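You operate a simulated robot arm through the tools that you are given. There is no shell and no other tool.

Carry out the task below with a simulated two-armed robot. There is one attempt and no reset: what you move stays moved.

Task
Turn the four discs to the numbers on the DISCS chart so that the green lamp lights.

The check looks at the end state, three seconds after you hand in, the way a careful person would. Anything else that was tipped, shoved, dropped, spilled or broken makes it a failure.

Robot
Two 7-joint arms with fingered hands on one trunk that stands fixed in place. Base frame: the origin is at the foot of the trunk, x ahead of it, y to its left, z up. Readings come in cm, rad, newtons and seconds.
The left shoulder is at [6, 16.6, 87.7], the right one opposite. With the tool pointing down near the work surface each hand reaches from about 36 to 86 cm from the base axis, measured 20 degrees to its own side. Payload 5 kg a hand.
Tool frame (each hand has its own): the origin (TCP) lies between the finger pads and is the grasp point; the fingertips stand 3.2 cm ahead of it; z points along the fingers, y is the line along which they close. The gripper opens to 16 cm; its body begins 8.9 cm behind the TCP. The gripper is a hand of 3 fingers: y runs from the thumb to the fingers, the wrist lies at [0, 0, -26.7] in the tool frame, and closing takes about 1.5 s.
Orientation is that of the tool frame in the base frame, as [roll, pitch, yaw] about the fixed x, y, z axes, in that order (R = Rz(yaw) Ry(pitch) Rx(roll)). With the fingers straight down and closing along the base's y, the tool's x points along the base's -x, its y along +y and its z along -z.

Tools
- The arms move only by the tool apply_moves. It takes "left_moves", "right_moves" or both (then of equal length, played together; a hand with none holds still); each is one flat list of numbers, 7 for each row, row after row: the shift along the tool's x, y, z in units of 500 mm (1.0 is 500 mm), then the turn, a rotation vector about the tool's x, y, z in units of 180 degrees (1.0 is 180 degrees), then the opening, from 0 (shut) to 1 (fully open). In form: [x, y, z, rx, ry, rz, hand, x, y, z, rx, ry, rz, hand, ...]. A call has 1 to 20 rows; each row is the pose to reach, as a shift and turn from the pose commanded when the call began, along the tool's axes at that moment. A call with a number of a shift or a turn outside -1 to 1 is refused whole. Rows are played at 5 a second. More than 5 cm and 0.15 rad between two rows, or a gripper value outside its range, and nothing of the call is played. Where a pose cannot be reached the arm comes as near as it can. A force on the tool above 40 N (or 10 N above the force at the start of the call, whichever is more), or a blocked arm, ends the call early, and 0.2 s more pass. The fingers move at their own pace (about 4.5 cm/s each) and stop on an object; they squeeze with about 22 N. The grip force told is the motor's: it shows also when the fingers shut on nothing. Time passes only in rows, and 0.2 s behind the last, so rows that repeat a pose let the fingers close. It gives the time, the measured TCP pose, the force on the tool (base axes), the opening and the grip force at its end, in the units of the frame above (readings bear some noise), with the torque about the TCP (base axes, N m) and any sound that the robot's microphone picked up.
- Cameras (640 x 400 px; columns grow to the right, rows downward): "scene" is now at [3.33, -2.06, 154.01]; the picture's right is [-0.29, -0.96, -0.00], its down [-0.60, 0.18, -0.78] and it looks along [0.75, -0.22, -0.63] (base axes); focal length 338 px, centre (320, 200). "left" rides on the left gripper at [-6.5, -0.4, -11.6] in its tool frame; the picture's right is [0.06, -1.00, 0.00], its down [0.87, 0.05, -0.49] and it looks along [0.49, 0.03, 0.87] (tool axes); focal length 261 px, centre (320, 200). "right" rides on the right gripper at [6.5, -0.4, -11.6] in its tool frame; the picture's right is [0.06, 1.00, 0.00], its down [-0.87, 0.05, -0.49] and it looks along [-0.49, 0.03, 0.87] (tool axes); focal length 261 px, centre (320, 200). There is no depth. A picture from a camera that has moved, and an enlarged one, comes with that camera's place and axes in the base frame and with its lens. The place of the scene camera against the robot may be out by one fixed shift of up to 2.5 cm in any direction.
- snapshot(camera): a new picture of that camera. No time passes.
- slide_trunk(by): slides the trunk up (or, below 0, down) by that many cm; the arms and the scene camera ride with it, the base frame stays. It gives what a move gives, with no picture.
- grasp_type(shape, hand): the hand has 3 fingers and takes this shape, open, in about a second: jaw (thumb against the fingers, like two jaws); tri (thumb and two fingers); tip (a fingertip pinch); poke (one finger out to press); point (the index stretched); flat (the hand flat); cup (the hand cupped); fist (a fist). The gripper value then closes the fingers along that shape, each until it touches; the sizes above hold for jaw. It gives what a move gives, with no picture.
- head_to(pan, tilt): turns the head with the scene camera to pan (to the left, within 1.501 rad either way) and tilt (down, from -0.506 to 1.204), counted from straight ahead of the robot. It gives what a move gives.
- zoom(camera, box): a new picture of the part [left, top, right, bottom] of that camera's present view, enlarged. No time passes.
- sign_off(): hands the job in; it is judged then, once.

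Places have to be worked out from the pictures, the camera data and where the tool is seen. Open the grippers and draw the arms clear of the work before you hand the job in, unless the task says otherwise.

The tools are called after "Emit:" as name(argument=value, ...) on one line, values as JSON. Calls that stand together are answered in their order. apply_moves: Moves the arms, as the interface text tells. Its arguments: {"type":"object","properties":{"left_moves":{"type":"array","items":{"type":"number"}},"right_moves":{"type":"array","items":{"type":"number"}}},"required":[]} The other tools are called the same way: slide_trunk (by) moves the trunk up or down; grasp_type (shape, hand) gives the hand a shape; head_to (pan, tilt) turns the head that bears the scene camera; snapshot (camera) takes a picture; zoom (camera, box) takes an enlarged picture of a part of a camera's view; sign_off () hands the job in.

At the start:

```text
time: 0.0
left_eef_pos: [64.74, -5.23, 93.17]
left_tcp_rot: [-3.14, -0.001, 3.141]
left_ft_force: [0.3, -0.4, -0.8]
left_ft_torque: [0.01, 0.0, 0.0]
left_grip_width: 15.98
left_gripper_force: 0.1
left_shape: jaw
right_eef_pos: [38.84, -41.39, 90.25]
right_tcp_rot: [-3.141, 0.0, -3.14]
right_ft_force: [-1.0, 0.6, -0.1]
right_ft_torque: [0.05, 0.0, 0.0]
right_grip_width: 16.02
right_gripper_force: 0.0
right_shape: jaw
trunk travel left (down, up): [-42.5, 16.5]
head pan, tilt (commanded): [-0.29, 0.675]
```

scene: 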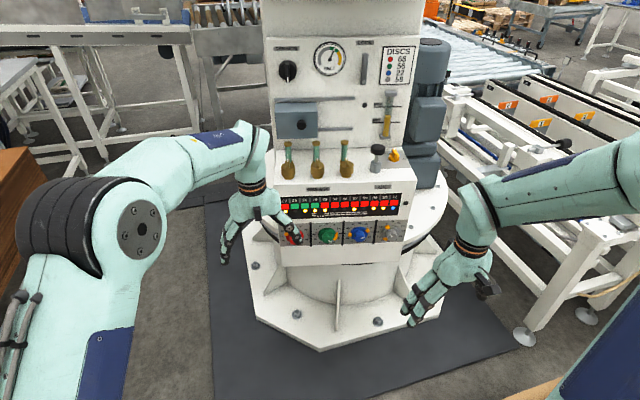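
right: 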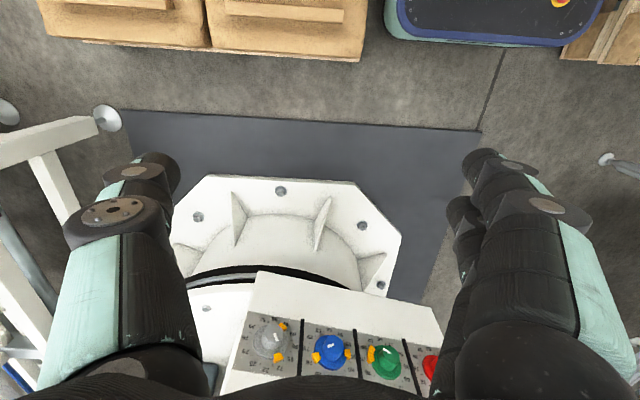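
left: 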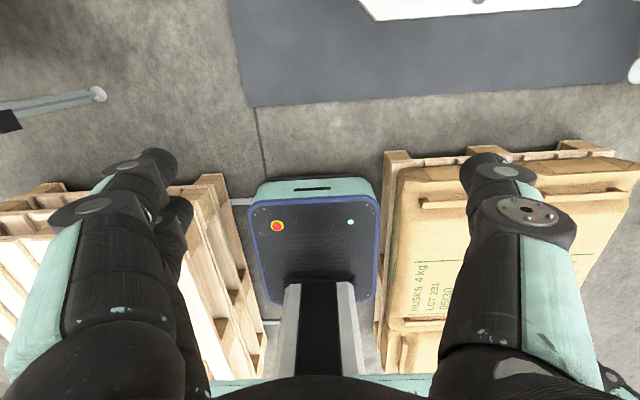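

The scene shows a machine with a DISCS chart and four coloured discs on a lower panel. I'll zoom in on the chart and on the disc panel before moving anything.

Emit:
zoom(camera="scene", box=[370, 35, 430, 95])

Emit:
zoom(camera="scene", box=[260, 170, 420, 270])

Emit:
zoom(camera="right", box=[220, 280, 460, 400])

```text
6.67 times, centred on (400, 65) of scene
camera zoom: at [3.33, -2.06, 154.01], right [-0.29, -0.96, 0.0], down [-0.6, 0.18, -0.78], along [0.75, -0.22, -0.63], focal length 2251 px, centre (-213, 1100)
```

zoom: 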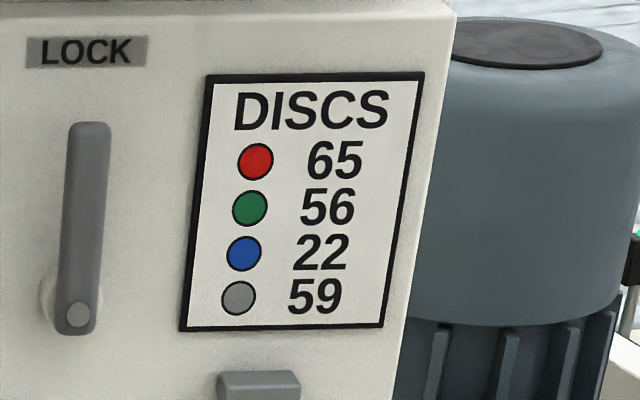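

```text
4.00 times, centred on (340, 220) of scene
camera zoom: at [3.33, -2.06, 154.01], right [-0.29, -0.96, 0.0], down [-0.6, 0.18, -0.78], along [0.75, -0.22, -0.63], focal length 1351 px, centre (240, 120)
```

zoom: 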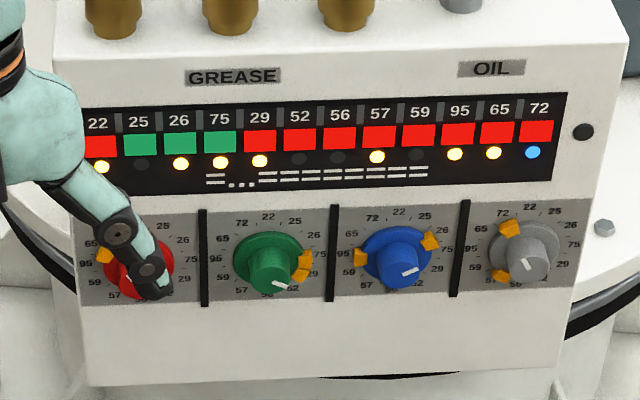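

```text
2.67 times, centred on (340, 340) of right
camera zoom: at [32.2, -41.73, 101.89], right [-0.06, 1.0, 0.0], down [0.87, 0.05, 0.49], along [0.49, 0.03, -0.87], focal length 695 px, centre (267, -173)
```

zoom: 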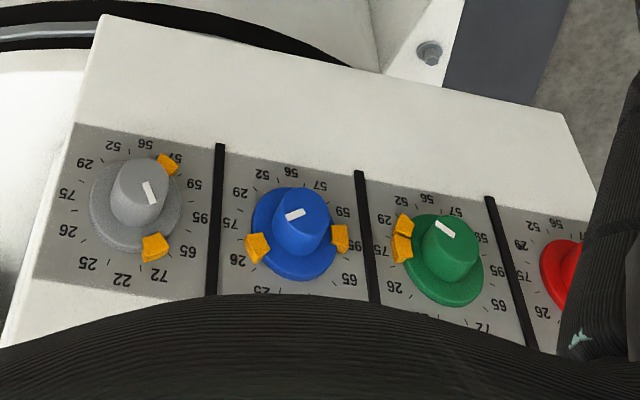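

The chart reads red 65, green 56, blue 22, grey 59. The left hand hides the red disc, so I draw the left arm back and to the left. At the same time I pitch the right hand up so its camera looks straight at the panel, which I place roughly from [83,-16,74] (red) to [74.5,-47,75] (grey).

Emit:
apply_moves(left_moves=[0.05, 0.06, 0, 0, 0, 0, 1, 0.1, 0.12, 0, 0, 0, 0, 1, 0.15, 0.18, 0, 0, 0, 0, 1, 0.2, 0.24, 0, 0, 0, 0, 1, 0.25, 0.3, 0, 0, 0, 0, 1, 0.3, 0.36, 0, 0, 0, 0, 1, 0.35, 0.42, 0, 0, 0, 0, 1, 0.4, 0.48, 0, 0, 0, 0, 1, 0.45, 0.54, 0, 0, 0, 0, 1, 0.5, 0.6, 0, 0, 0, 0, 1], right_moves=[-0.0264, 0.0108, 0.0165, 0, -0.0333, 0, 1, -0.0528, 0.0216, 0.033, 0, -0.0667, 0, 1, -0.0792, 0.0324, 0.0495, 0, -0.1, 0, 1, -0.1056, 0.0432, 0.066, 0, -0.1333, 0, 1, -0.132, 0.054, 0.0825, 0, -0.1667, 0, 1, -0.1584, 0.0648, 0.099, 0, -0.2, 0, 1, -0.1848, 0.0756, 0.1155, 0, -0.2333, 0, 1, -0.2112, 0.0864, 0.132, 0, -0.2667, 0, 1, -0.2376, 0.0972, 0.1485, 0, -0.3, 0, 1, -0.264, 0.108, 0.165, 0, -0.3333, 0, 1])

```text
time: 2.2
left_eef_pos: [39.71, 24.83, 93.23]
left_tcp_rot: [-3.141, -0.001, 3.141]
left_ft_force: [0.1, 0.7, -0.2]
left_ft_torque: [0.0, -0.01, 0.01]
left_grip_width: 15.96
left_gripper_force: 0.0
left_shape: jaw
right_eef_pos: [53.34, -36.73, 81.6]
right_tcp_rot: [-3.141, 1.047, 3.141]
right_ft_force: [0.1, 0.0, -0.6]
right_ft_torque: [0.02, -0.01, 0.02]
right_grip_width: 16.0
right_gripper_force: 0.2
right_shape: jaw
right hand out of reach, approached as far as the arm can: row 5, 7, 8, 9, 10
trunk travel left (down, up): [-42.5, 16.5]
head pan, tilt (commanded): [-0.29, 0.675]
```

The left arm is clear, and the right hand ended slightly off its target because of a reach limit. I take new pictures from both cameras.

Emit:
snapshot(camera="right")

Emit:
snapshot(camera="scene")

Emit:
zoom(camera="scene", box=[265, 210, 425, 260])

```text
taken
camera right: at [40.0, -37.07, 81.75], right [-0.03, 1.0, -0.05], down [0.01, 0.05, 1.0], along [1.0, 0.03, -0.01], focal length 261 px, centre (320, 200)
```

right: 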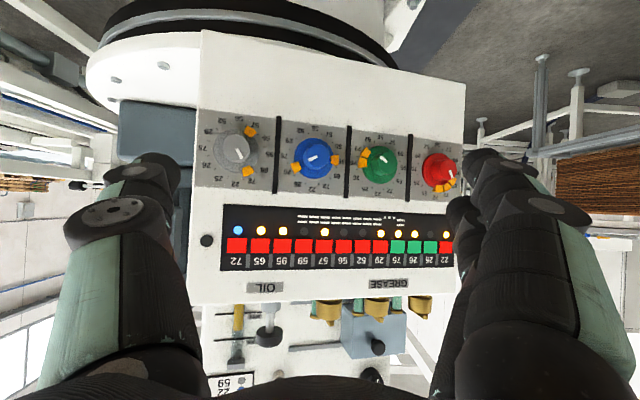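

```text
taken
camera scene: at [3.31, -2.01, 154.01], right [-0.29, -0.96, 0.0], down [-0.6, 0.18, -0.78], along [0.75, -0.22, -0.63], focal length 338 px, centre (320, 200)
```

scene: 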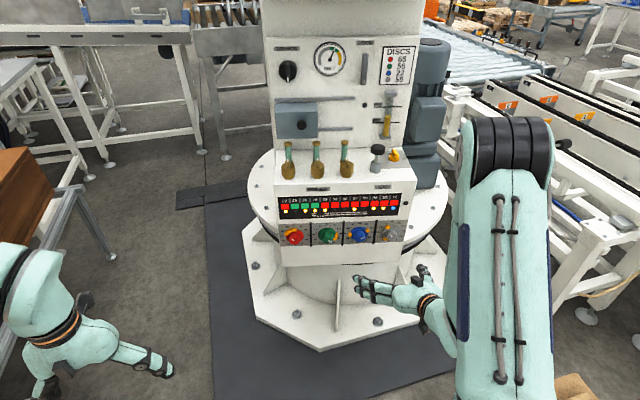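

```text
4.00 times, centred on (345, 235) of scene
camera zoom: at [3.31, -2.01, 154.01], right [-0.29, -0.96, 0.0], down [-0.6, 0.18, -0.78], along [0.75, -0.22, -0.63], focal length 1351 px, centre (220, 60)
```

zoom: 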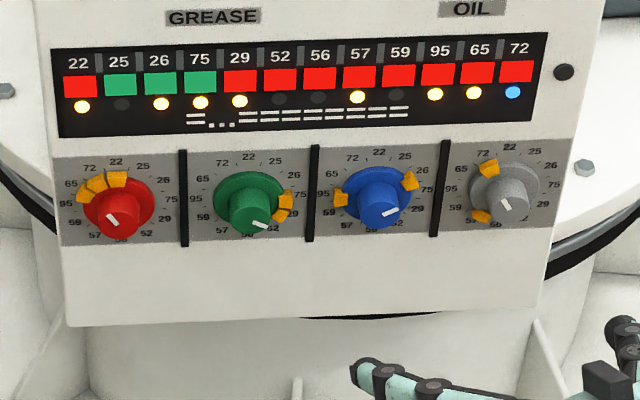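

The right camera now looks squarely at the panel, upside down in the picture. I zoom in on each half of the dial row.

Emit:
zoom(camera="right", box=[195, 105, 345, 205])

Emit:
zoom(camera="right", box=[335, 115, 485, 215])

Emit:
zoom(camera="right", box=[190, 195, 470, 300])

Emit:
zoom(camera="scene", box=[260, 30, 430, 200])

```text
4.00 times, centred on (270, 155) of right
camera zoom: at [40.0, -37.07, 81.75], right [-0.03, 1.0, -0.05], down [0.01, 0.05, 1.0], along [1.0, 0.03, -0.01], focal length 1043 px, centre (520, 380)
```

zoom: 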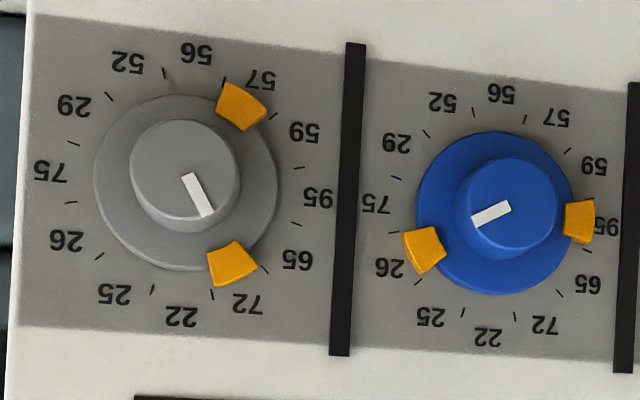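

```text
4.00 times, centred on (410, 165) of right
camera zoom: at [40.0, -37.07, 81.75], right [-0.03, 1.0, -0.05], down [0.01, 0.05, 1.0], along [1.0, 0.03, -0.01], focal length 1043 px, centre (-40, 340)
```

zoom: 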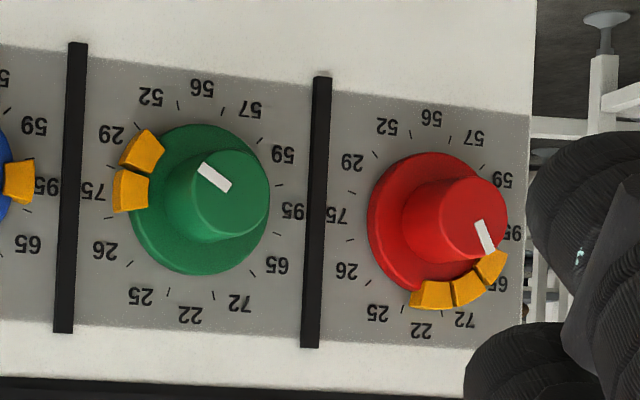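

```text
2.29 times, centred on (330, 248) of right
camera zoom: at [40.0, -37.07, 81.75], right [-0.03, 1.0, -0.05], down [0.01, 0.05, 1.0], along [1.0, 0.03, -0.01], focal length 596 px, centre (297, 91)
```

zoom: 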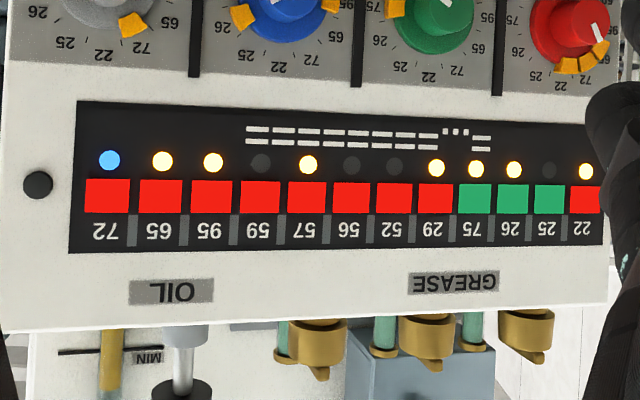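

```text
2.35 times, centred on (345, 115) of scene
camera zoom: at [3.31, -2.01, 154.01], right [-0.29, -0.96, 0.0], down [-0.6, 0.18, -0.78], along [0.75, -0.22, -0.63], focal length 794 px, centre (261, 400)
```

zoom: 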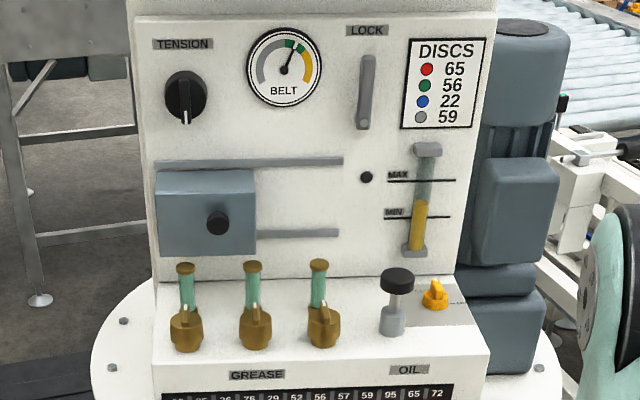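

The strip makes the logic clear. Its lit lamps match where the orange tabs now stand, and the flags are red on 22, 29, 52, 56, 57, 59, 95, 65 and 72, which is where the tabs would land with the chart set.

| Disc | Now | Target | Turn |
|---|---|---|---|
| Red | 72 | 65 | 30° counter-clockwise |
| Green | 29 | 56 | 60° clockwise |
| Blue | 26 | 22 | 60° counter-clockwise |
| Grey | 72 | 59 | 90° counter-clockwise |

Two views put the discs at about grey [75.1,-47.4,75.4], blue [77,-37.2,75.4], green [79.2,-27.1,75.6] and red [81.2,-17.1,75.6]. The face is vertical with a yaw of about -0.2. I bring the right hand square to the panel, about 11 cm in front of green.

Emit:
apply_moves(right_moves=[-0.0064, 0.0277, 0.0436, 0.0078, -0.0208, 0.0021, 1, -0.0128, 0.0555, 0.0871, 0.0156, -0.0415, 0.0042, 1, -0.0191, 0.0832, 0.1307, 0.0234, -0.0623, 0.0063, 1, -0.0255, 0.1109, 0.1742, 0.0312, -0.0831, 0.0084, 1, -0.0319, 0.1386, 0.2178, 0.0389, -0.1038, 0.0104, 1, -0.0383, 0.1664, 0.2613, 0.0467, -0.1246, 0.0125, 1, -0.0446, 0.1941, 0.3049, 0.0545, -0.1453, 0.0146, 1, -0.051, 0.2218, 0.3484, 0.0623, -0.1661, 0.0167, 1])

Emit:
snapshot(camera="right")

Emit:
snapshot(camera="scene")

```text
time: 4.0
left_eef_pos: [39.85, 24.91, 93.15]
left_tcp_rot: [3.141, 0.0, 3.14]
left_ft_force: [-1.1, -0.2, 1.0]
left_ft_torque: [-0.03, 0.01, 0.02]
left_grip_width: 15.96
left_gripper_force: 0.1
left_shape: jaw
right_eef_pos: [69.57, -25.53, 75.01]
right_tcp_rot: [-0.019, 1.571, -0.224]
right_ft_force: [-0.9, 0.7, 0.0]
right_ft_torque: [-0.04, 0.02, 0.01]
right_grip_width: 15.99
right_gripper_force: 0.1
right_shape: jaw
trunk travel left (down, up): [-42.5, 16.5]
head pan, tilt (commanded): [-0.29, 0.675]
```

```text
taken
camera right: at [58.11, -23.64, 68.49], right [0.2, 0.98, -0.06], down [-0.47, 0.15, 0.87], along [0.86, -0.14, 0.49], focal length 261 px, centre (320, 200)
```

right: 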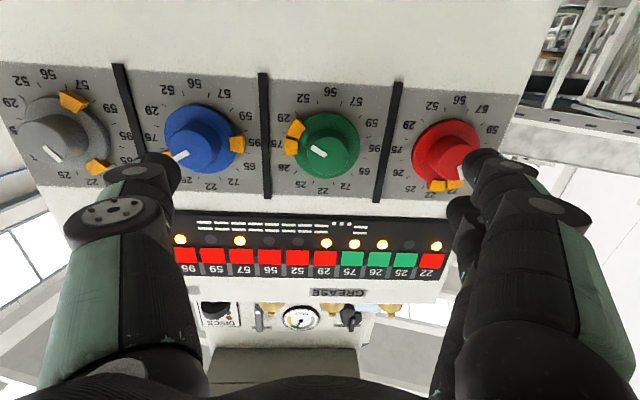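

```text
taken
camera scene: at [3.35, -2.01, 154.01], right [-0.29, -0.96, 0.0], down [-0.6, 0.18, -0.78], along [0.75, -0.22, -0.63], focal length 338 px, centre (320, 200)
```

scene: 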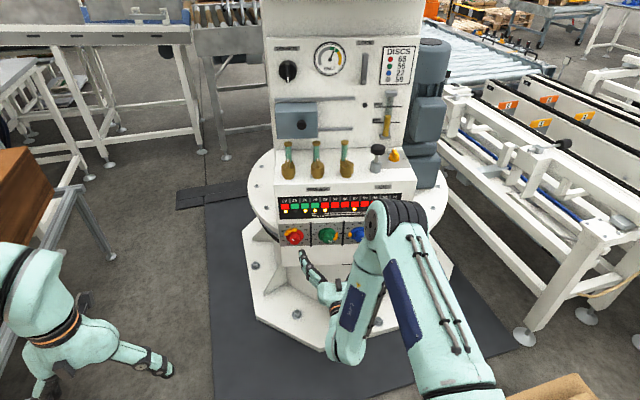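

The hand is now square to the panel at [69.6,-25.5,75.0]. I zoom in on the dials to get exact positions and the yaw of the face.

Emit:
zoom(camera="right", box=[250, 70, 410, 210])

Emit:
zoom(camera="right", box=[0, 60, 260, 210])

```text
2.86 times, centred on (330, 140) of right
camera zoom: at [58.11, -23.64, 68.49], right [0.2, 0.98, -0.06], down [-0.47, 0.15, 0.87], along [0.86, -0.14, 0.49], focal length 745 px, centre (291, 371)
```

zoom: 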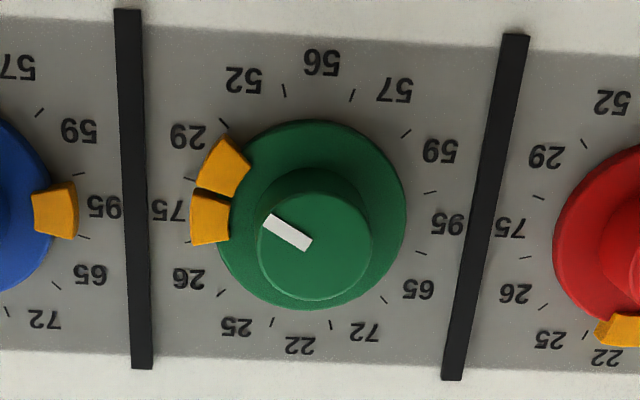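

```text
2.46 times, centred on (130, 135) of right
camera zoom: at [58.11, -23.64, 68.49], right [0.2, 0.98, -0.06], down [-0.47, 0.15, 0.87], along [0.86, -0.14, 0.49], focal length 642 px, centre (788, 360)
```

zoom: 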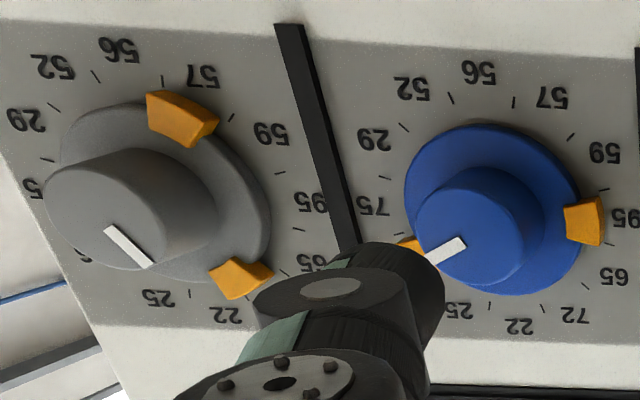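

Triangulation puts the dial axes on the panel face at:
- green: [79.85,-27.1,75.5]
- blue: [77.5,-37.4,75.5]
- grey: [75.0,-47.7,75.5]
- red: about [82.2,-16.9,75.5]

The face yaw is about -0.23, and the knobs are about 3.1 cm wide and stick out 2.5 cm. I line up on green's axis, correct the yaw and close the hand to about 4.8 cm before going in.

Emit:
apply_moves(right_moves=[-0.0024, 0.0037, 0.011, 0.002, 0, 0, 0.3, -0.0047, 0.0074, 0.022, 0.004, 0, 0, 0.3, -0.007, 0.0111, 0.033, 0.006, 0, 0, 0.3, -0.0094, 0.0148, 0.0439, 0.008, 0, 0, 0.3, -0.0094, 0.0148, 0.0439, 0.008, 0, 0, 0.3, -0.0094, 0.0148, 0.0439, 0.008, 0, 0, 0.3, -0.0094, 0.0148, 0.0439, 0.008, 0, 0, 0.3, -0.0094, 0.0148, 0.0439, 0.008, 0, 0, 0.3])

Emit:
snapshot(camera="right")

Emit:
zoom(camera="scene", box=[250, 180, 450, 305])

```text
time: 5.8
left_eef_pos: [39.7, 24.9, 93.17]
left_tcp_rot: [3.14, 0.001, -3.141]
left_ft_force: [0.6, 0.0, -0.4]
left_ft_torque: [-0.05, -0.02, 0.01]
left_grip_width: 16.0
left_gripper_force: 0.2
left_shape: jaw
right_eef_pos: [72.01, -25.32, 75.47]
right_tcp_rot: [-0.452, 1.57, -0.677]
right_ft_force: [0.3, 0.1, 0.0]
right_ft_torque: [0.03, 0.02, 0.01]
right_grip_width: 4.82
right_gripper_force: 0.0
right_shape: jaw
trunk travel left (down, up): [-42.5, 16.5]
head pan, tilt (commanded): [-0.29, 0.675]
```

```text
taken
camera right: at [60.55, -23.06, 69.02], right [0.22, 0.97, -0.06], down [-0.47, 0.16, 0.87], along [0.86, -0.16, 0.49], focal length 261 px, centre (320, 200)
```

right: 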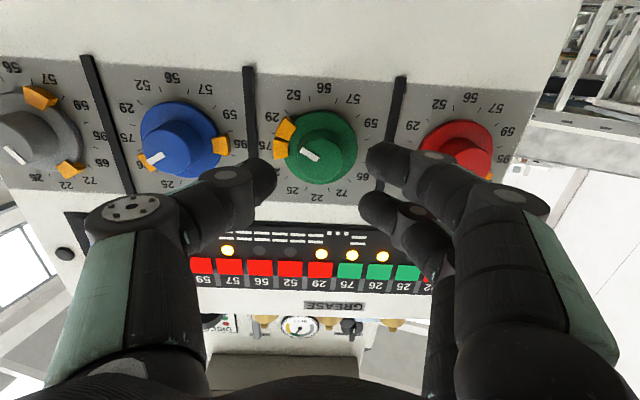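

```text
3.20 times, centred on (350, 242) of scene
camera zoom: at [3.33, -2.04, 154.01], right [-0.29, -0.96, 0.0], down [-0.6, 0.18, -0.78], along [0.75, -0.22, -0.63], focal length 1080 px, centre (224, 64)
```

zoom: 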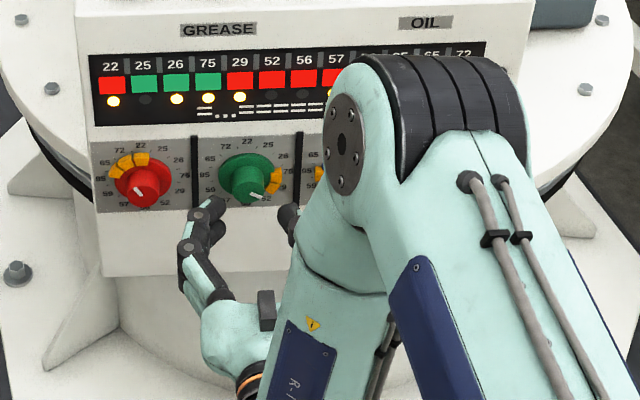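

The hand is within 0.1 cm of green's axis and 8 cm from the face. I go straight in 3.8 cm, leaving the fingertips about 1 cm off the panel on either side of the knob.

Emit:
apply_moves(right_moves=[0, 0, 0.0127, 0, 0, 0, 0.3, 0, 0, 0.0253, 0, 0, 0, 0.3, 0, 0, 0.038, 0, 0, 0, 0.3, 0, 0, 0.0507, 0, 0, 0, 0.3, 0, 0, 0.0633, 0, 0, 0, 0.3, 0, 0, 0.076, 0, 0, 0, 0.3])

Emit:
snapshot(camera="right")

Emit:
zoom(camera="right", box=[240, 80, 440, 220])

Emit:
zoom(camera="scene", box=[250, 190, 410, 290])

```text
time: 7.2
left_eef_pos: [39.68, 24.96, 93.16]
left_tcp_rot: [-3.141, 0.0, 3.141]
left_ft_force: [0.1, 0.2, 0.3]
left_ft_torque: [-0.03, -0.02, -0.01]
left_grip_width: 15.98
left_gripper_force: 0.0
left_shape: jaw
right_eef_pos: [75.59, -26.31, 75.59]
right_tcp_rot: [-0.337, 1.57, -0.562]
right_ft_force: [-0.7, 0.1, 0.0]
right_ft_torque: [-0.04, 0.02, 0.01]
right_grip_width: 4.85
right_gripper_force: 0.0
right_shape: jaw
trunk travel left (down, up): [-42.5, 16.5]
head pan, tilt (commanded): [-0.29, 0.675]
```

```text
taken
camera right: at [64.16, -23.95, 69.1], right [0.22, 0.97, -0.06], down [-0.47, 0.16, 0.87], along [0.86, -0.17, 0.49], focal length 261 px, centre (320, 200)
```

right: 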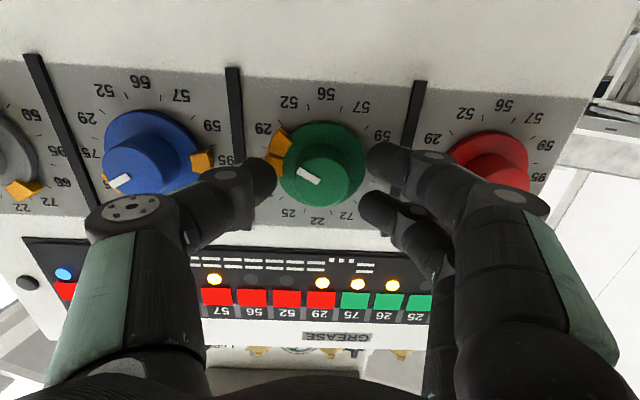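

```text
2.86 times, centred on (340, 150) of right
camera zoom: at [64.16, -23.95, 69.1], right [0.22, 0.97, -0.06], down [-0.47, 0.16, 0.87], along [0.86, -0.17, 0.49], focal length 745 px, centre (263, 343)
```

zoom: 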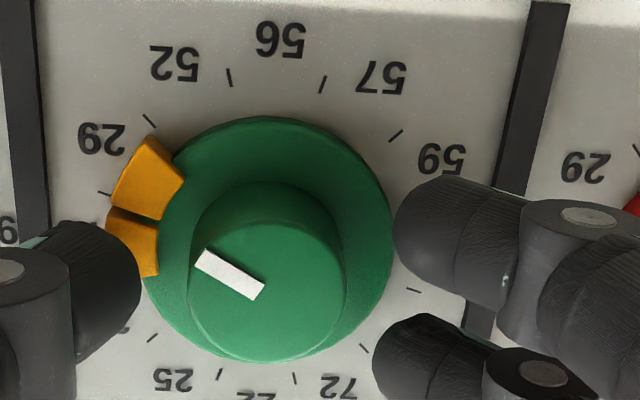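

```text
4.00 times, centred on (330, 240) of scene
camera zoom: at [3.33, -2.03, 154.01], right [-0.29, -0.96, 0.0], down [-0.6, 0.18, -0.78], along [0.75, -0.22, -0.63], focal length 1351 px, centre (280, 40)
```

zoom: 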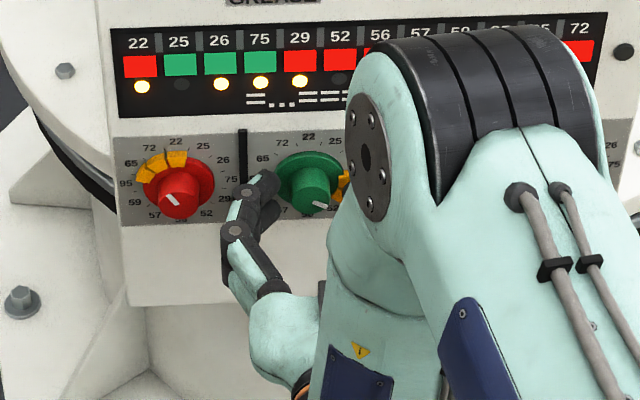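

The knob sits centred between the thumb and the two fingers. I go in 0.3 cm more, then close on it and hold.

Emit:
apply_moves(right_moves=[0, 0, 0.003, 0, 0, 0, 0.3, 0, 0, 0.006, 0, 0, 0, 0.3, 0, 0, 0.006, 0, 0, 0, 0.2, 0, 0, 0.006, 0, 0, 0, 0.1, 0, 0, 0.006, 0, 0, 0, 0, 0, 0, 0.006, 0, 0, 0, 0, 0, 0, 0.006, 0, 0, 0, 0, 0, 0, 0.006, 0, 0, 0, 0])

Emit:
zoom(camera="right", box=[220, 70, 460, 230])

```text
time: 9.0
left_eef_pos: [39.66, 24.97, 93.13]
left_tcp_rot: [3.141, 0.0, -3.141]
left_ft_force: [0.6, 0.9, -0.6]
left_ft_torque: [0.06, -0.03, -0.02]
left_grip_width: 15.98
left_gripper_force: 0.1
left_shape: jaw
right_eef_pos: [75.89, -26.27, 75.68]
right_tcp_rot: [-0.598, 1.57, -0.822]
right_ft_force: [1.4, -2.7, 0.1]
right_ft_torque: [0.01, -0.01, -0.04]
right_grip_width: 2.15
right_gripper_force: 22.6
right_shape: jaw
trunk travel left (down, up): [-42.5, 16.5]
head pan, tilt (commanded): [-0.29, 0.675]
```

```text
2.50 times, centred on (340, 150) of right
camera zoom: at [64.48, -24.01, 69.1], right [0.22, 0.97, -0.06], down [-0.47, 0.16, 0.87], along [0.86, -0.17, 0.49], focal length 652 px, centre (270, 325)
```

zoom: 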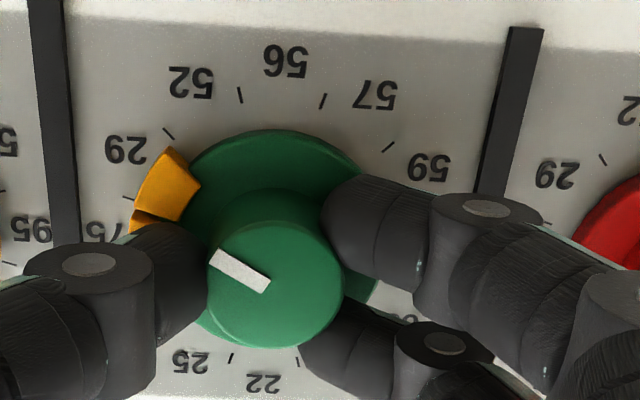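

The grip on the knob is firm at 22.6 N, with only about 3 N side load. I turn it clockwise about the tool axis by 60°, slowly.

Emit:
apply_moves(right_moves=[0, 0, 0, 0, 0, 0.0238, 0, 0, 0, 0, 0, 0, 0.0476, 0, 0, 0, 0, 0, 0, 0.0714, 0, 0, 0, 0, 0, 0, 0.0952, 0, 0, 0, 0, 0, 0, 0.119, 0, 0, 0, 0, 0, 0, 0.1429, 0, 0, 0, 0, 0, 0, 0.1667, 0, 0, 0, 0, 0, 0, 0.1905, 0, 0, 0, 0, 0, 0, 0.2143, 0, 0, 0, 0, 0, 0, 0.2381, 0, 0, 0, 0, 0, 0, 0.2619, 0, 0, 0, 0, 0, 0, 0.2857, 0, 0, 0, 0, 0, 0, 0.3095, 0, 0, 0, 0, 0, 0, 0.3333, 0, 0, 0, 0, 0, 0, 0.3333, 0])

Emit:
snapshot(camera="right")

Emit:
zoom(camera="scene", box=[250, 180, 410, 280])

```text
time: 12.2
left_eef_pos: [39.68, 24.74, 93.16]
left_tcp_rot: [3.141, 0.001, -3.141]
left_ft_force: [-0.3, -0.2, 0.4]
left_ft_torque: [-0.02, -0.01, 0.02]
left_grip_width: 15.95
left_gripper_force: 0.0
left_shape: jaw
right_eef_pos: [75.86, -26.27, 75.58]
right_tcp_rot: [1.572, 0.522, 1.346]
right_ft_force: [1.5, -4.1, -3.3]
right_ft_torque: [0.03, 0.03, -0.06]
right_grip_width: 2.13
right_gripper_force: 22.5
right_shape: jaw
trunk travel left (down, up): [-42.5, 16.5]
head pan, tilt (commanded): [-0.29, 0.675]
```

```text
taken
camera right: at [65.78, -18.35, 71.94], right [0.12, 0.54, 0.83], down [-0.64, -0.6, 0.48], along [0.76, -0.59, 0.27], focal length 261 px, centre (320, 200)
```

right: 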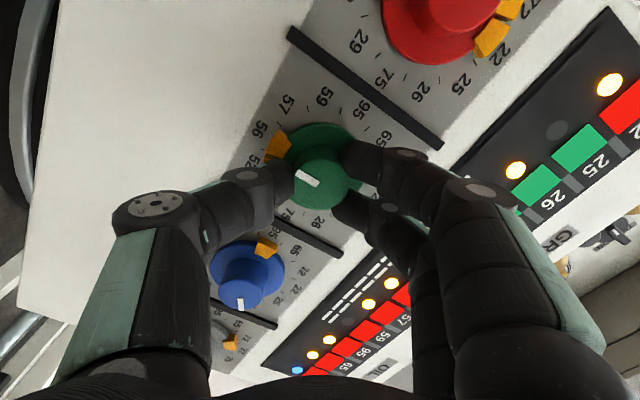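

```text
4.00 times, centred on (330, 230) of scene
camera zoom: at [3.36, -2.08, 154.0], right [-0.29, -0.96, 0.0], down [-0.6, 0.18, -0.78], along [0.75, -0.22, -0.63], focal length 1351 px, centre (280, 80)
```

zoom: 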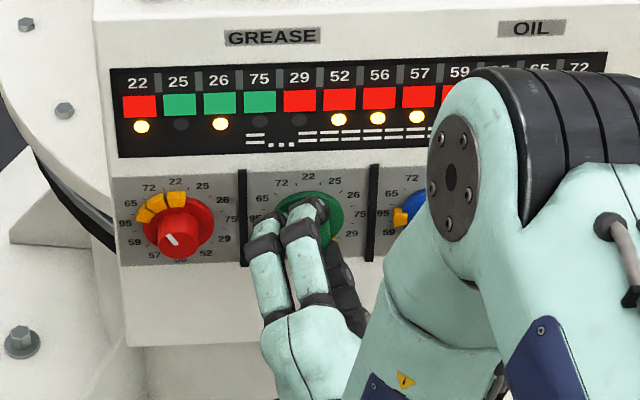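

The strip now shows 52 and 56 lit and 75 and 29 dark, so green turned the full two steps. I open the fingers and back straight out, then check where its pointer sits.

Emit:
apply_moves(right_moves=[0, 0, 0, 0, 0, 0, 0.15, 0, 0, 0, 0, 0, 0, 0.3, 0, 0, 0, 0, 0, 0, 0.3, 0, 0, 0, 0, 0, 0, 0.3, 0, 0, -0.02, 0, 0, 0, 0.3, 0, 0, -0.04, 0, 0, 0, 0.3, 0, 0, -0.06, 0, 0, 0, 0.3, 0, 0, -0.08, 0, 0, 0, 0.3, 0, 0, -0.1, 0, 0, 0, 0.3])

Emit:
snapshot(camera="right")

Emit:
zoom(camera="right", box=[240, 70, 440, 220])

Emit:
zoom(camera="scene", box=[250, 180, 410, 280])

```text
time: 14.2
left_eef_pos: [39.79, 24.85, 93.22]
left_tcp_rot: [-3.141, 0.0, 3.141]
left_ft_force: [0.5, 0.8, -0.3]
left_ft_torque: [0.02, 0.01, -0.03]
left_grip_width: 15.96
left_gripper_force: 0.2
left_shape: jaw
right_eef_pos: [71.09, -25.31, 75.59]
right_tcp_rot: [1.571, 0.524, 1.346]
right_ft_force: [-0.5, -0.4, 0.8]
right_ft_torque: [-0.02, 0.02, -0.03]
right_grip_width: 4.76
right_gripper_force: 0.1
right_shape: jaw
trunk travel left (down, up): [-42.5, 16.5]
head pan, tilt (commanded): [-0.29, 0.675]
```

```text
taken
camera right: at [60.9, -17.28, 71.97], right [0.12, 0.54, 0.83], down [-0.64, -0.6, 0.48], along [0.76, -0.59, 0.27], focal length 261 px, centre (320, 200)
```

right: 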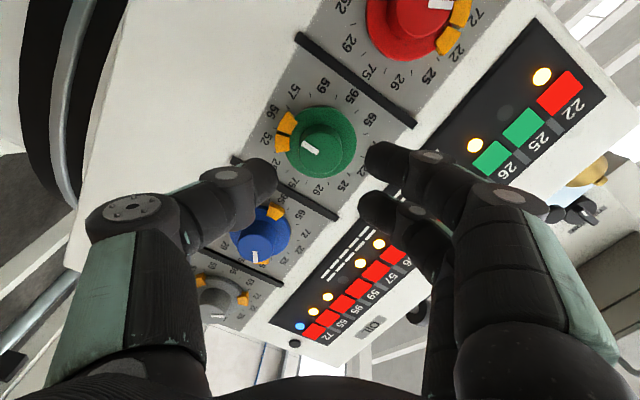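

```text
2.67 times, centred on (340, 145) of right
camera zoom: at [60.9, -17.28, 71.97], right [0.12, 0.54, 0.83], down [-0.64, -0.6, 0.48], along [0.76, -0.59, 0.27], focal length 695 px, centre (267, 347)
```

zoom: 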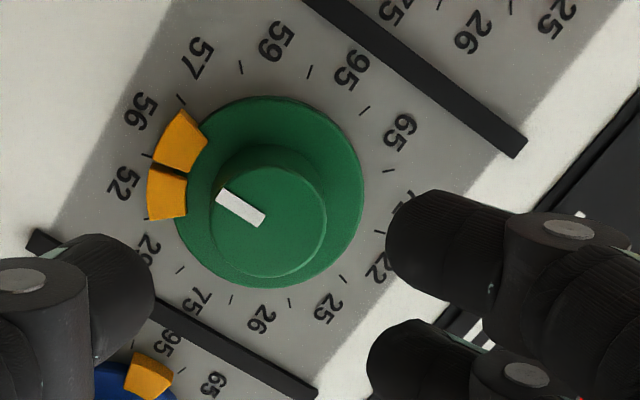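

```text
4.00 times, centred on (330, 230) of scene
camera zoom: at [3.33, -2.04, 154.01], right [-0.29, -0.96, 0.0], down [-0.6, 0.18, -0.78], along [0.75, -0.22, -0.63], focal length 1351 px, centre (280, 80)
```

zoom: 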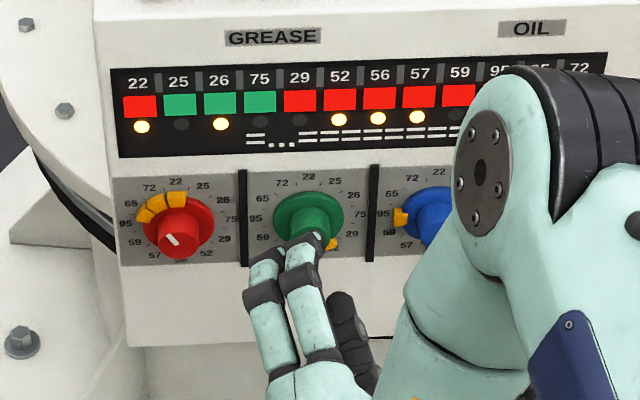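

Green now rests exactly on 56. I move the hand sideways to blue's axis at the same standoff and keep the +60° roll, so turning blue counter-clockwise unwinds the wrist.

Emit:
apply_moves(right_moves=[-0.0355, -0.0209, 0.0028, 0, 0, 0, 0.3, -0.071, -0.0419, 0.0056, 0, 0, 0, 0.3, -0.1065, -0.0628, 0.0085, 0, 0, 0, 0.3, -0.142, -0.0838, 0.0113, 0, 0, 0, 0.3, -0.1775, -0.1047, 0.0141, 0, 0, 0, 0.3, -0.1775, -0.1047, 0.0141, 0, 0, 0, 0.3])

Emit:
snapshot(camera="right")

Emit:
zoom(camera="right", box=[240, 70, 440, 220])

Emit:
snapshot(camera="scene")

```text
time: 15.6
left_eef_pos: [39.74, 24.84, 93.16]
left_tcp_rot: [3.141, 0.0, -3.14]
left_ft_force: [0.4, 1.2, -0.6]
left_ft_torque: [-0.02, 0.0, -0.01]
left_grip_width: 15.99
left_gripper_force: 0.0
left_shape: jaw
right_eef_pos: [69.47, -35.44, 75.4]
right_tcp_rot: [1.57, 0.523, 1.345]
right_ft_force: [0.8, 0.2, 0.6]
right_ft_torque: [-0.04, -0.02, 0.01]
right_grip_width: 4.79
right_gripper_force: 0.1
right_shape: jaw
trunk travel left (down, up): [-42.5, 16.5]
head pan, tilt (commanded): [-0.29, 0.675]
```

```text
taken
camera right: at [59.26, -27.47, 71.93], right [0.12, 0.54, 0.83], down [-0.64, -0.6, 0.48], along [0.76, -0.59, 0.27], focal length 261 px, centre (320, 200)
```

right: 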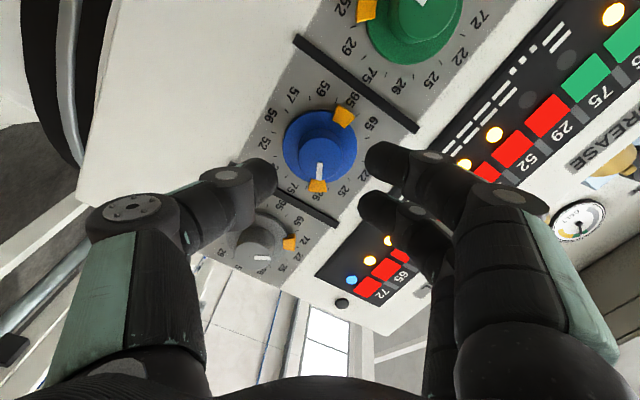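

```text
2.67 times, centred on (340, 145) of right
camera zoom: at [59.26, -27.47, 71.93], right [0.12, 0.54, 0.83], down [-0.64, -0.6, 0.48], along [0.76, -0.59, 0.27], focal length 695 px, centre (267, 347)
```

zoom: 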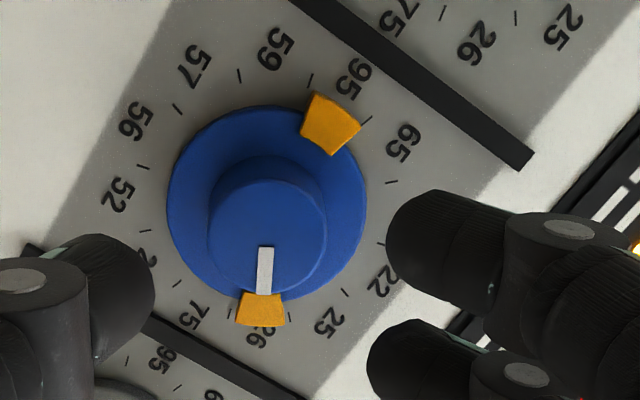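

```text
taken
camera scene: at [3.33, -2.04, 154.01], right [-0.29, -0.96, 0.0], down [-0.6, 0.18, -0.78], along [0.75, -0.22, -0.63], focal length 338 px, centre (320, 200)
```

scene: 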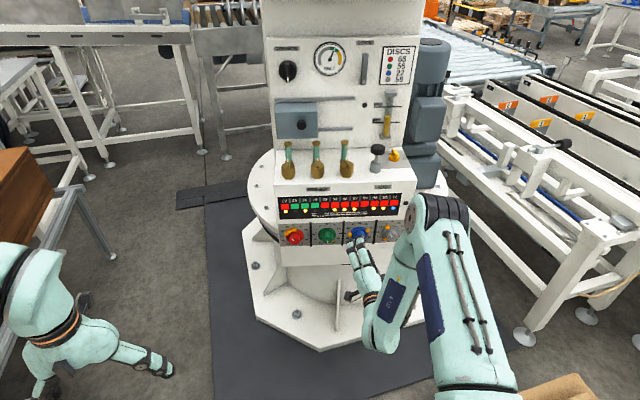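

Blue's knob is centred ahead of the fingers, with the axis within 0.1 cm at 8.2 cm from the face. I advance 4.15 cm and close on it.

Emit:
apply_moves(right_moves=[0, 0, 0.0138, 0, 0, 0, 0.3, 0, 0, 0.0277, 0, 0, 0, 0.3, 0, 0, 0.0415, 0, 0, 0, 0.3, 0, 0, 0.0553, 0, 0, 0, 0.3, 0, 0, 0.0692, 0, 0, 0, 0.3, 0, 0, 0.083, 0, 0, 0, 0.3, 0, 0, 0.083, 0, 0, 0, 0.3, 0, 0, 0.083, 0, 0, 0, 0.2, 0, 0, 0.083, 0, 0, 0, 0.1, 0, 0, 0.083, 0, 0, 0, 0, 0, 0, 0.083, 0, 0, 0, 0, 0, 0, 0.083, 0, 0, 0, 0, 0, 0, 0.083, 0, 0, 0, 0])

Emit:
zoom(camera="right", box=[220, 70, 460, 230])

```text
time: 18.4
left_eef_pos: [39.84, 24.94, 93.21]
left_tcp_rot: [-3.141, 0.0, 3.141]
left_ft_force: [-0.1, -0.1, 0.3]
left_ft_torque: [-0.02, 0.0, 0.02]
left_grip_width: 15.98
left_gripper_force: 0.0
left_shape: jaw
right_eef_pos: [73.43, -36.33, 75.52]
right_tcp_rot: [1.573, 0.525, 1.345]
right_ft_force: [0.7, -1.6, -3.6]
right_ft_torque: [0.05, 0.12, -0.06]
right_grip_width: 2.08
right_gripper_force: 22.0
right_shape: jaw
trunk travel left (down, up): [-42.5, 16.5]
head pan, tilt (commanded): [-0.29, 0.675]
```

```text
2.50 times, centred on (340, 150) of right
camera zoom: at [63.31, -28.32, 71.87], right [0.12, 0.54, 0.83], down [-0.64, -0.6, 0.48], along [0.76, -0.59, 0.27], focal length 652 px, centre (270, 325)
```

zoom: 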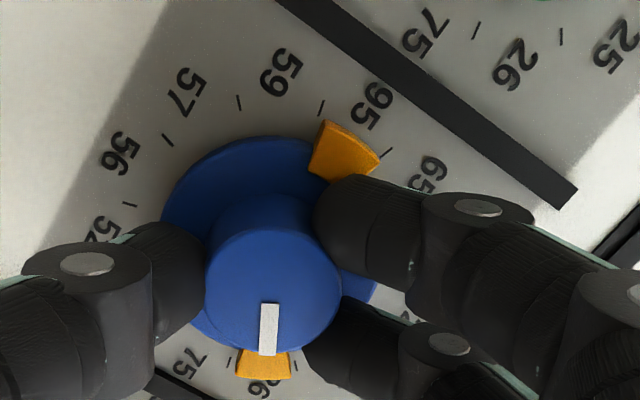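

Blue's knob is gripped at 22 N with the mark still on 26. I turn it 60° counter-clockwise.

Emit:
apply_moves(right_moves=[0, 0, 0, 0, 0, -0.0238, 0, 0, 0, 0, 0, 0, -0.0476, 0, 0, 0, 0, 0, 0, -0.0714, 0, 0, 0, 0, 0, 0, -0.0952, 0, 0, 0, 0, 0, 0, -0.119, 0, 0, 0, 0, 0, 0, -0.1429, 0, 0, 0, 0, 0, 0, -0.1667, 0, 0, 0, 0, 0, 0, -0.1905, 0, 0, 0, 0, 0, 0, -0.2143, 0, 0, 0, 0, 0, 0, -0.2381, 0, 0, 0, 0, 0, 0, -0.2619, 0, 0, 0, 0, 0, 0, -0.2857, 0, 0, 0, 0, 0, 0, -0.3095, 0, 0, 0, 0, 0, 0, -0.3333, 0, 0, 0, 0, 0, 0, -0.3333, 0])

Emit:
snapshot(camera="right")

Emit:
zoom(camera="scene", box=[260, 180, 420, 280])

```text
time: 21.6
left_eef_pos: [39.74, 24.86, 93.25]
left_tcp_rot: [3.141, 0.0, -3.141]
left_ft_force: [-0.6, -0.1, 0.8]
left_ft_torque: [0.01, 0.04, -0.01]
left_grip_width: 15.96
left_gripper_force: 0.1
left_shape: jaw
right_eef_pos: [73.37, -36.35, 75.46]
right_tcp_rot: [-2.653, 1.569, -2.882]
right_ft_force: [-2.4, -0.4, -4.2]
right_ft_torque: [0.06, 0.11, -0.07]
right_grip_width: 2.11
right_gripper_force: 22.0
right_shape: jaw
trunk travel left (down, up): [-42.5, 16.5]
head pan, tilt (commanded): [-0.29, 0.675]
```

```text
taken
camera right: at [62.01, -34.09, 68.98], right [0.22, 0.97, -0.06], down [-0.47, 0.16, 0.87], along [0.86, -0.16, 0.49], focal length 261 px, centre (320, 200)
```

right: 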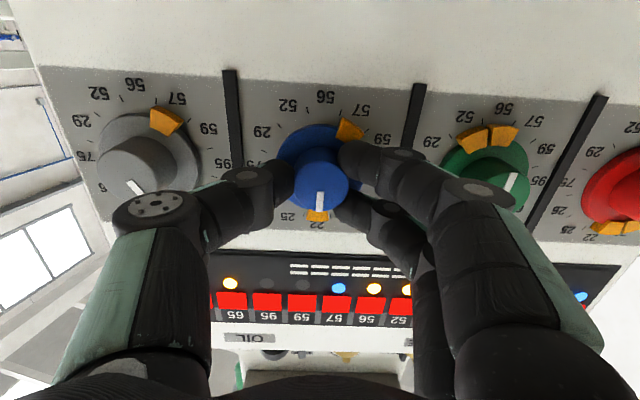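

```text
4.00 times, centred on (340, 230) of scene
camera zoom: at [3.35, -2.07, 154.0], right [-0.29, -0.96, 0.0], down [-0.6, 0.18, -0.78], along [0.75, -0.22, -0.63], focal length 1351 px, centre (240, 80)
```

zoom: 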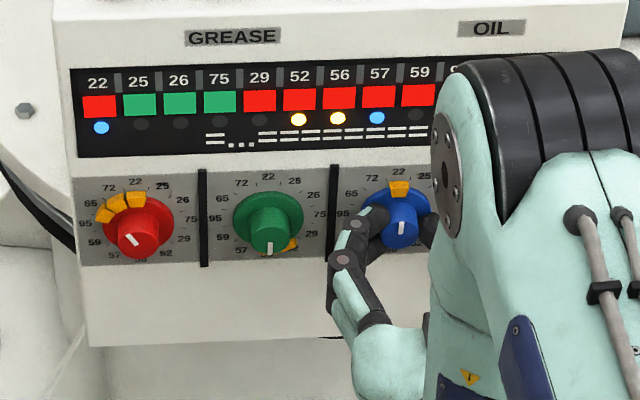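

Blue stands on 22, with lamps 22 and 57 blue because they are still shared with red and grey. I release and back out the same way.

Emit:
apply_moves(right_moves=[0, 0, 0, 0, 0, 0, 0.15, 0, 0, 0, 0, 0, 0, 0.3, 0, 0, 0, 0, 0, 0, 0.3, 0, 0, 0, 0, 0, 0, 0.3, 0, 0, -0.02, 0, 0, 0, 0.3, 0, 0, -0.04, 0, 0, 0, 0.3, 0, 0, -0.06, 0, 0, 0, 0.3, 0, 0, -0.083, 0, 0, 0, 0.3, 0, 0, -0.083, 0, 0, 0, 0.3])

Emit:
snapshot(camera="right")

Emit:
zoom(camera="right", box=[90, 60, 410, 220])

```text
time: 23.6
left_eef_pos: [39.66, 24.96, 93.17]
left_tcp_rot: [-3.141, 0.0, -3.14]
left_ft_force: [-0.3, 0.3, -1.0]
left_ft_torque: [-0.02, 0.01, -0.02]
left_grip_width: 16.0
left_gripper_force: 0.1
left_shape: jaw
right_eef_pos: [69.42, -35.39, 75.64]
right_tcp_rot: [-0.445, 1.571, -0.672]
right_ft_force: [0.6, -0.8, -0.3]
right_ft_torque: [0.01, -0.01, 0.0]
right_grip_width: 4.75
right_gripper_force: 0.0
right_shape: jaw
trunk travel left (down, up): [-42.5, 16.5]
head pan, tilt (commanded): [-0.29, 0.675]
```

```text
taken
camera right: at [58.0, -33.07, 68.97], right [0.22, 0.97, -0.06], down [-0.47, 0.16, 0.87], along [0.86, -0.17, 0.49], focal length 261 px, centre (320, 200)
```

right: 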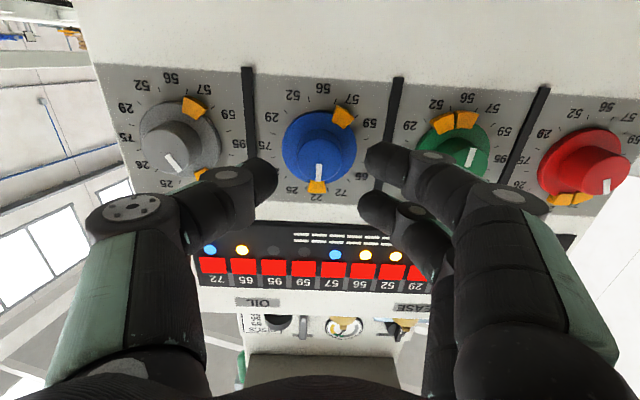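

```text
2.00 times, centred on (250, 140) of right
camera zoom: at [58.0, -33.07, 68.97], right [0.22, 0.97, -0.06], down [-0.47, 0.16, 0.87], along [0.86, -0.17, 0.49], focal length 521 px, centre (460, 320)
```

zoom: 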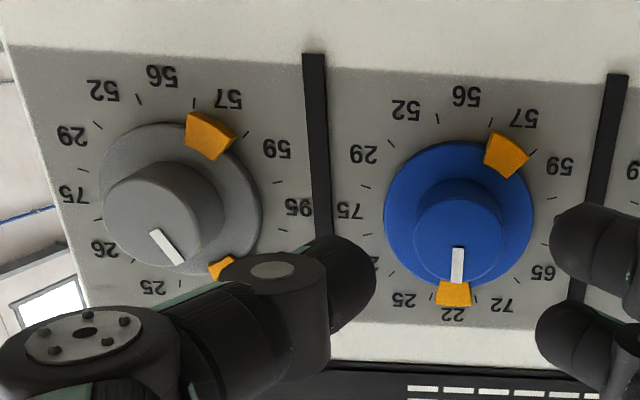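

Blue is on 22. Next I slide to grey's axis at about [75.0,-47.7,75.5] at the same standoff. I pre-roll the hand +60° so the 90° counter-clockwise turn ends at -30°.

Emit:
apply_moves(right_moves=[0.0004, -0.0269, 0, 0, 0, 0.0417, 0.3, 0.0007, -0.0537, 0, 0, 0, 0.0833, 0.3, 0.0011, -0.0806, 0, 0, 0, 0.125, 0.3, 0.0014, -0.1075, 0, 0, 0, 0.1667, 0.3, 0.0018, -0.1343, 0.001, 0, 0, 0.2083, 0.3, 0.0021, -0.1612, 0.001, 0, 0, 0.25, 0.3, 0.0025, -0.188, 0.001, 0, 0, 0.2917, 0.3, 0.0028, -0.2149, 0.001, 0, 0, 0.3333, 0.3, 0.0028, -0.2149, 0.001, 0, 0, 0.3333, 0.3])

Emit:
snapshot(camera="right")

Emit:
zoom(camera="right", box=[240, 70, 440, 220])

Emit:
snapshot(camera="scene")

```text
time: 25.6
left_eef_pos: [39.81, 24.94, 93.22]
left_tcp_rot: [-3.141, 0.0, -3.141]
left_ft_force: [0.5, -0.1, -0.3]
left_ft_torque: [0.05, 0.01, 0.0]
left_grip_width: 15.99
left_gripper_force: 0.0
left_shape: jaw
right_eef_pos: [67.08, -45.85, 75.49]
right_tcp_rot: [1.571, 0.522, 1.346]
right_ft_force: [0.9, 0.1, 0.5]
right_ft_torque: [0.0, 0.02, -0.01]
right_grip_width: 4.76
right_gripper_force: 0.0
right_shape: jaw
trunk travel left (down, up): [-42.5, 16.5]
head pan, tilt (commanded): [-0.29, 0.675]
```

```text
taken
camera right: at [56.95, -37.86, 71.84], right [0.12, 0.54, 0.83], down [-0.64, -0.6, 0.48], along [0.76, -0.59, 0.27], focal length 261 px, centre (320, 200)
```

right: 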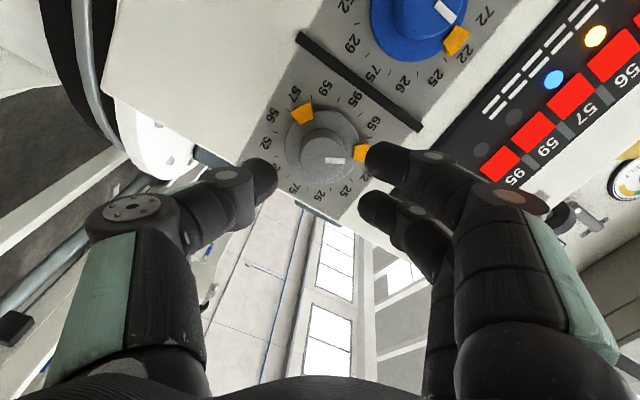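

```text
2.67 times, centred on (340, 145) of right
camera zoom: at [56.95, -37.86, 71.84], right [0.12, 0.54, 0.83], down [-0.64, -0.6, 0.48], along [0.76, -0.59, 0.27], focal length 695 px, centre (267, 347)
```

zoom: 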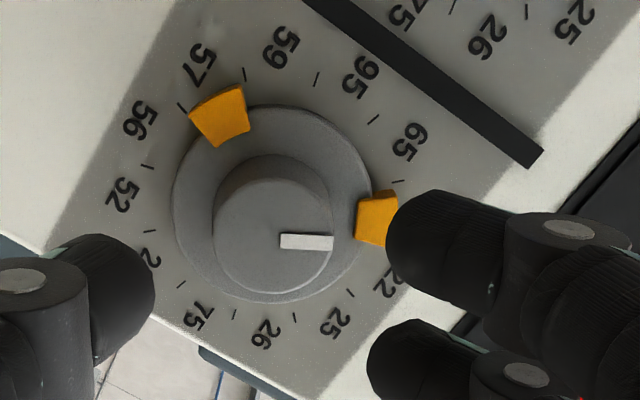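

```text
taken
camera scene: at [3.32, -2.05, 154.01], right [-0.29, -0.96, 0.0], down [-0.6, 0.18, -0.78], along [0.75, -0.22, -0.63], focal length 338 px, centre (320, 200)
```

scene: 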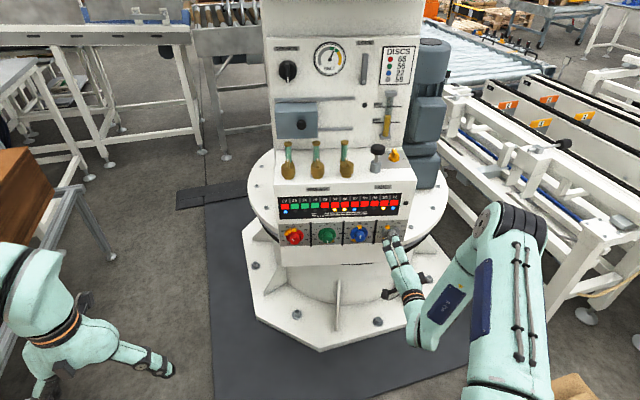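

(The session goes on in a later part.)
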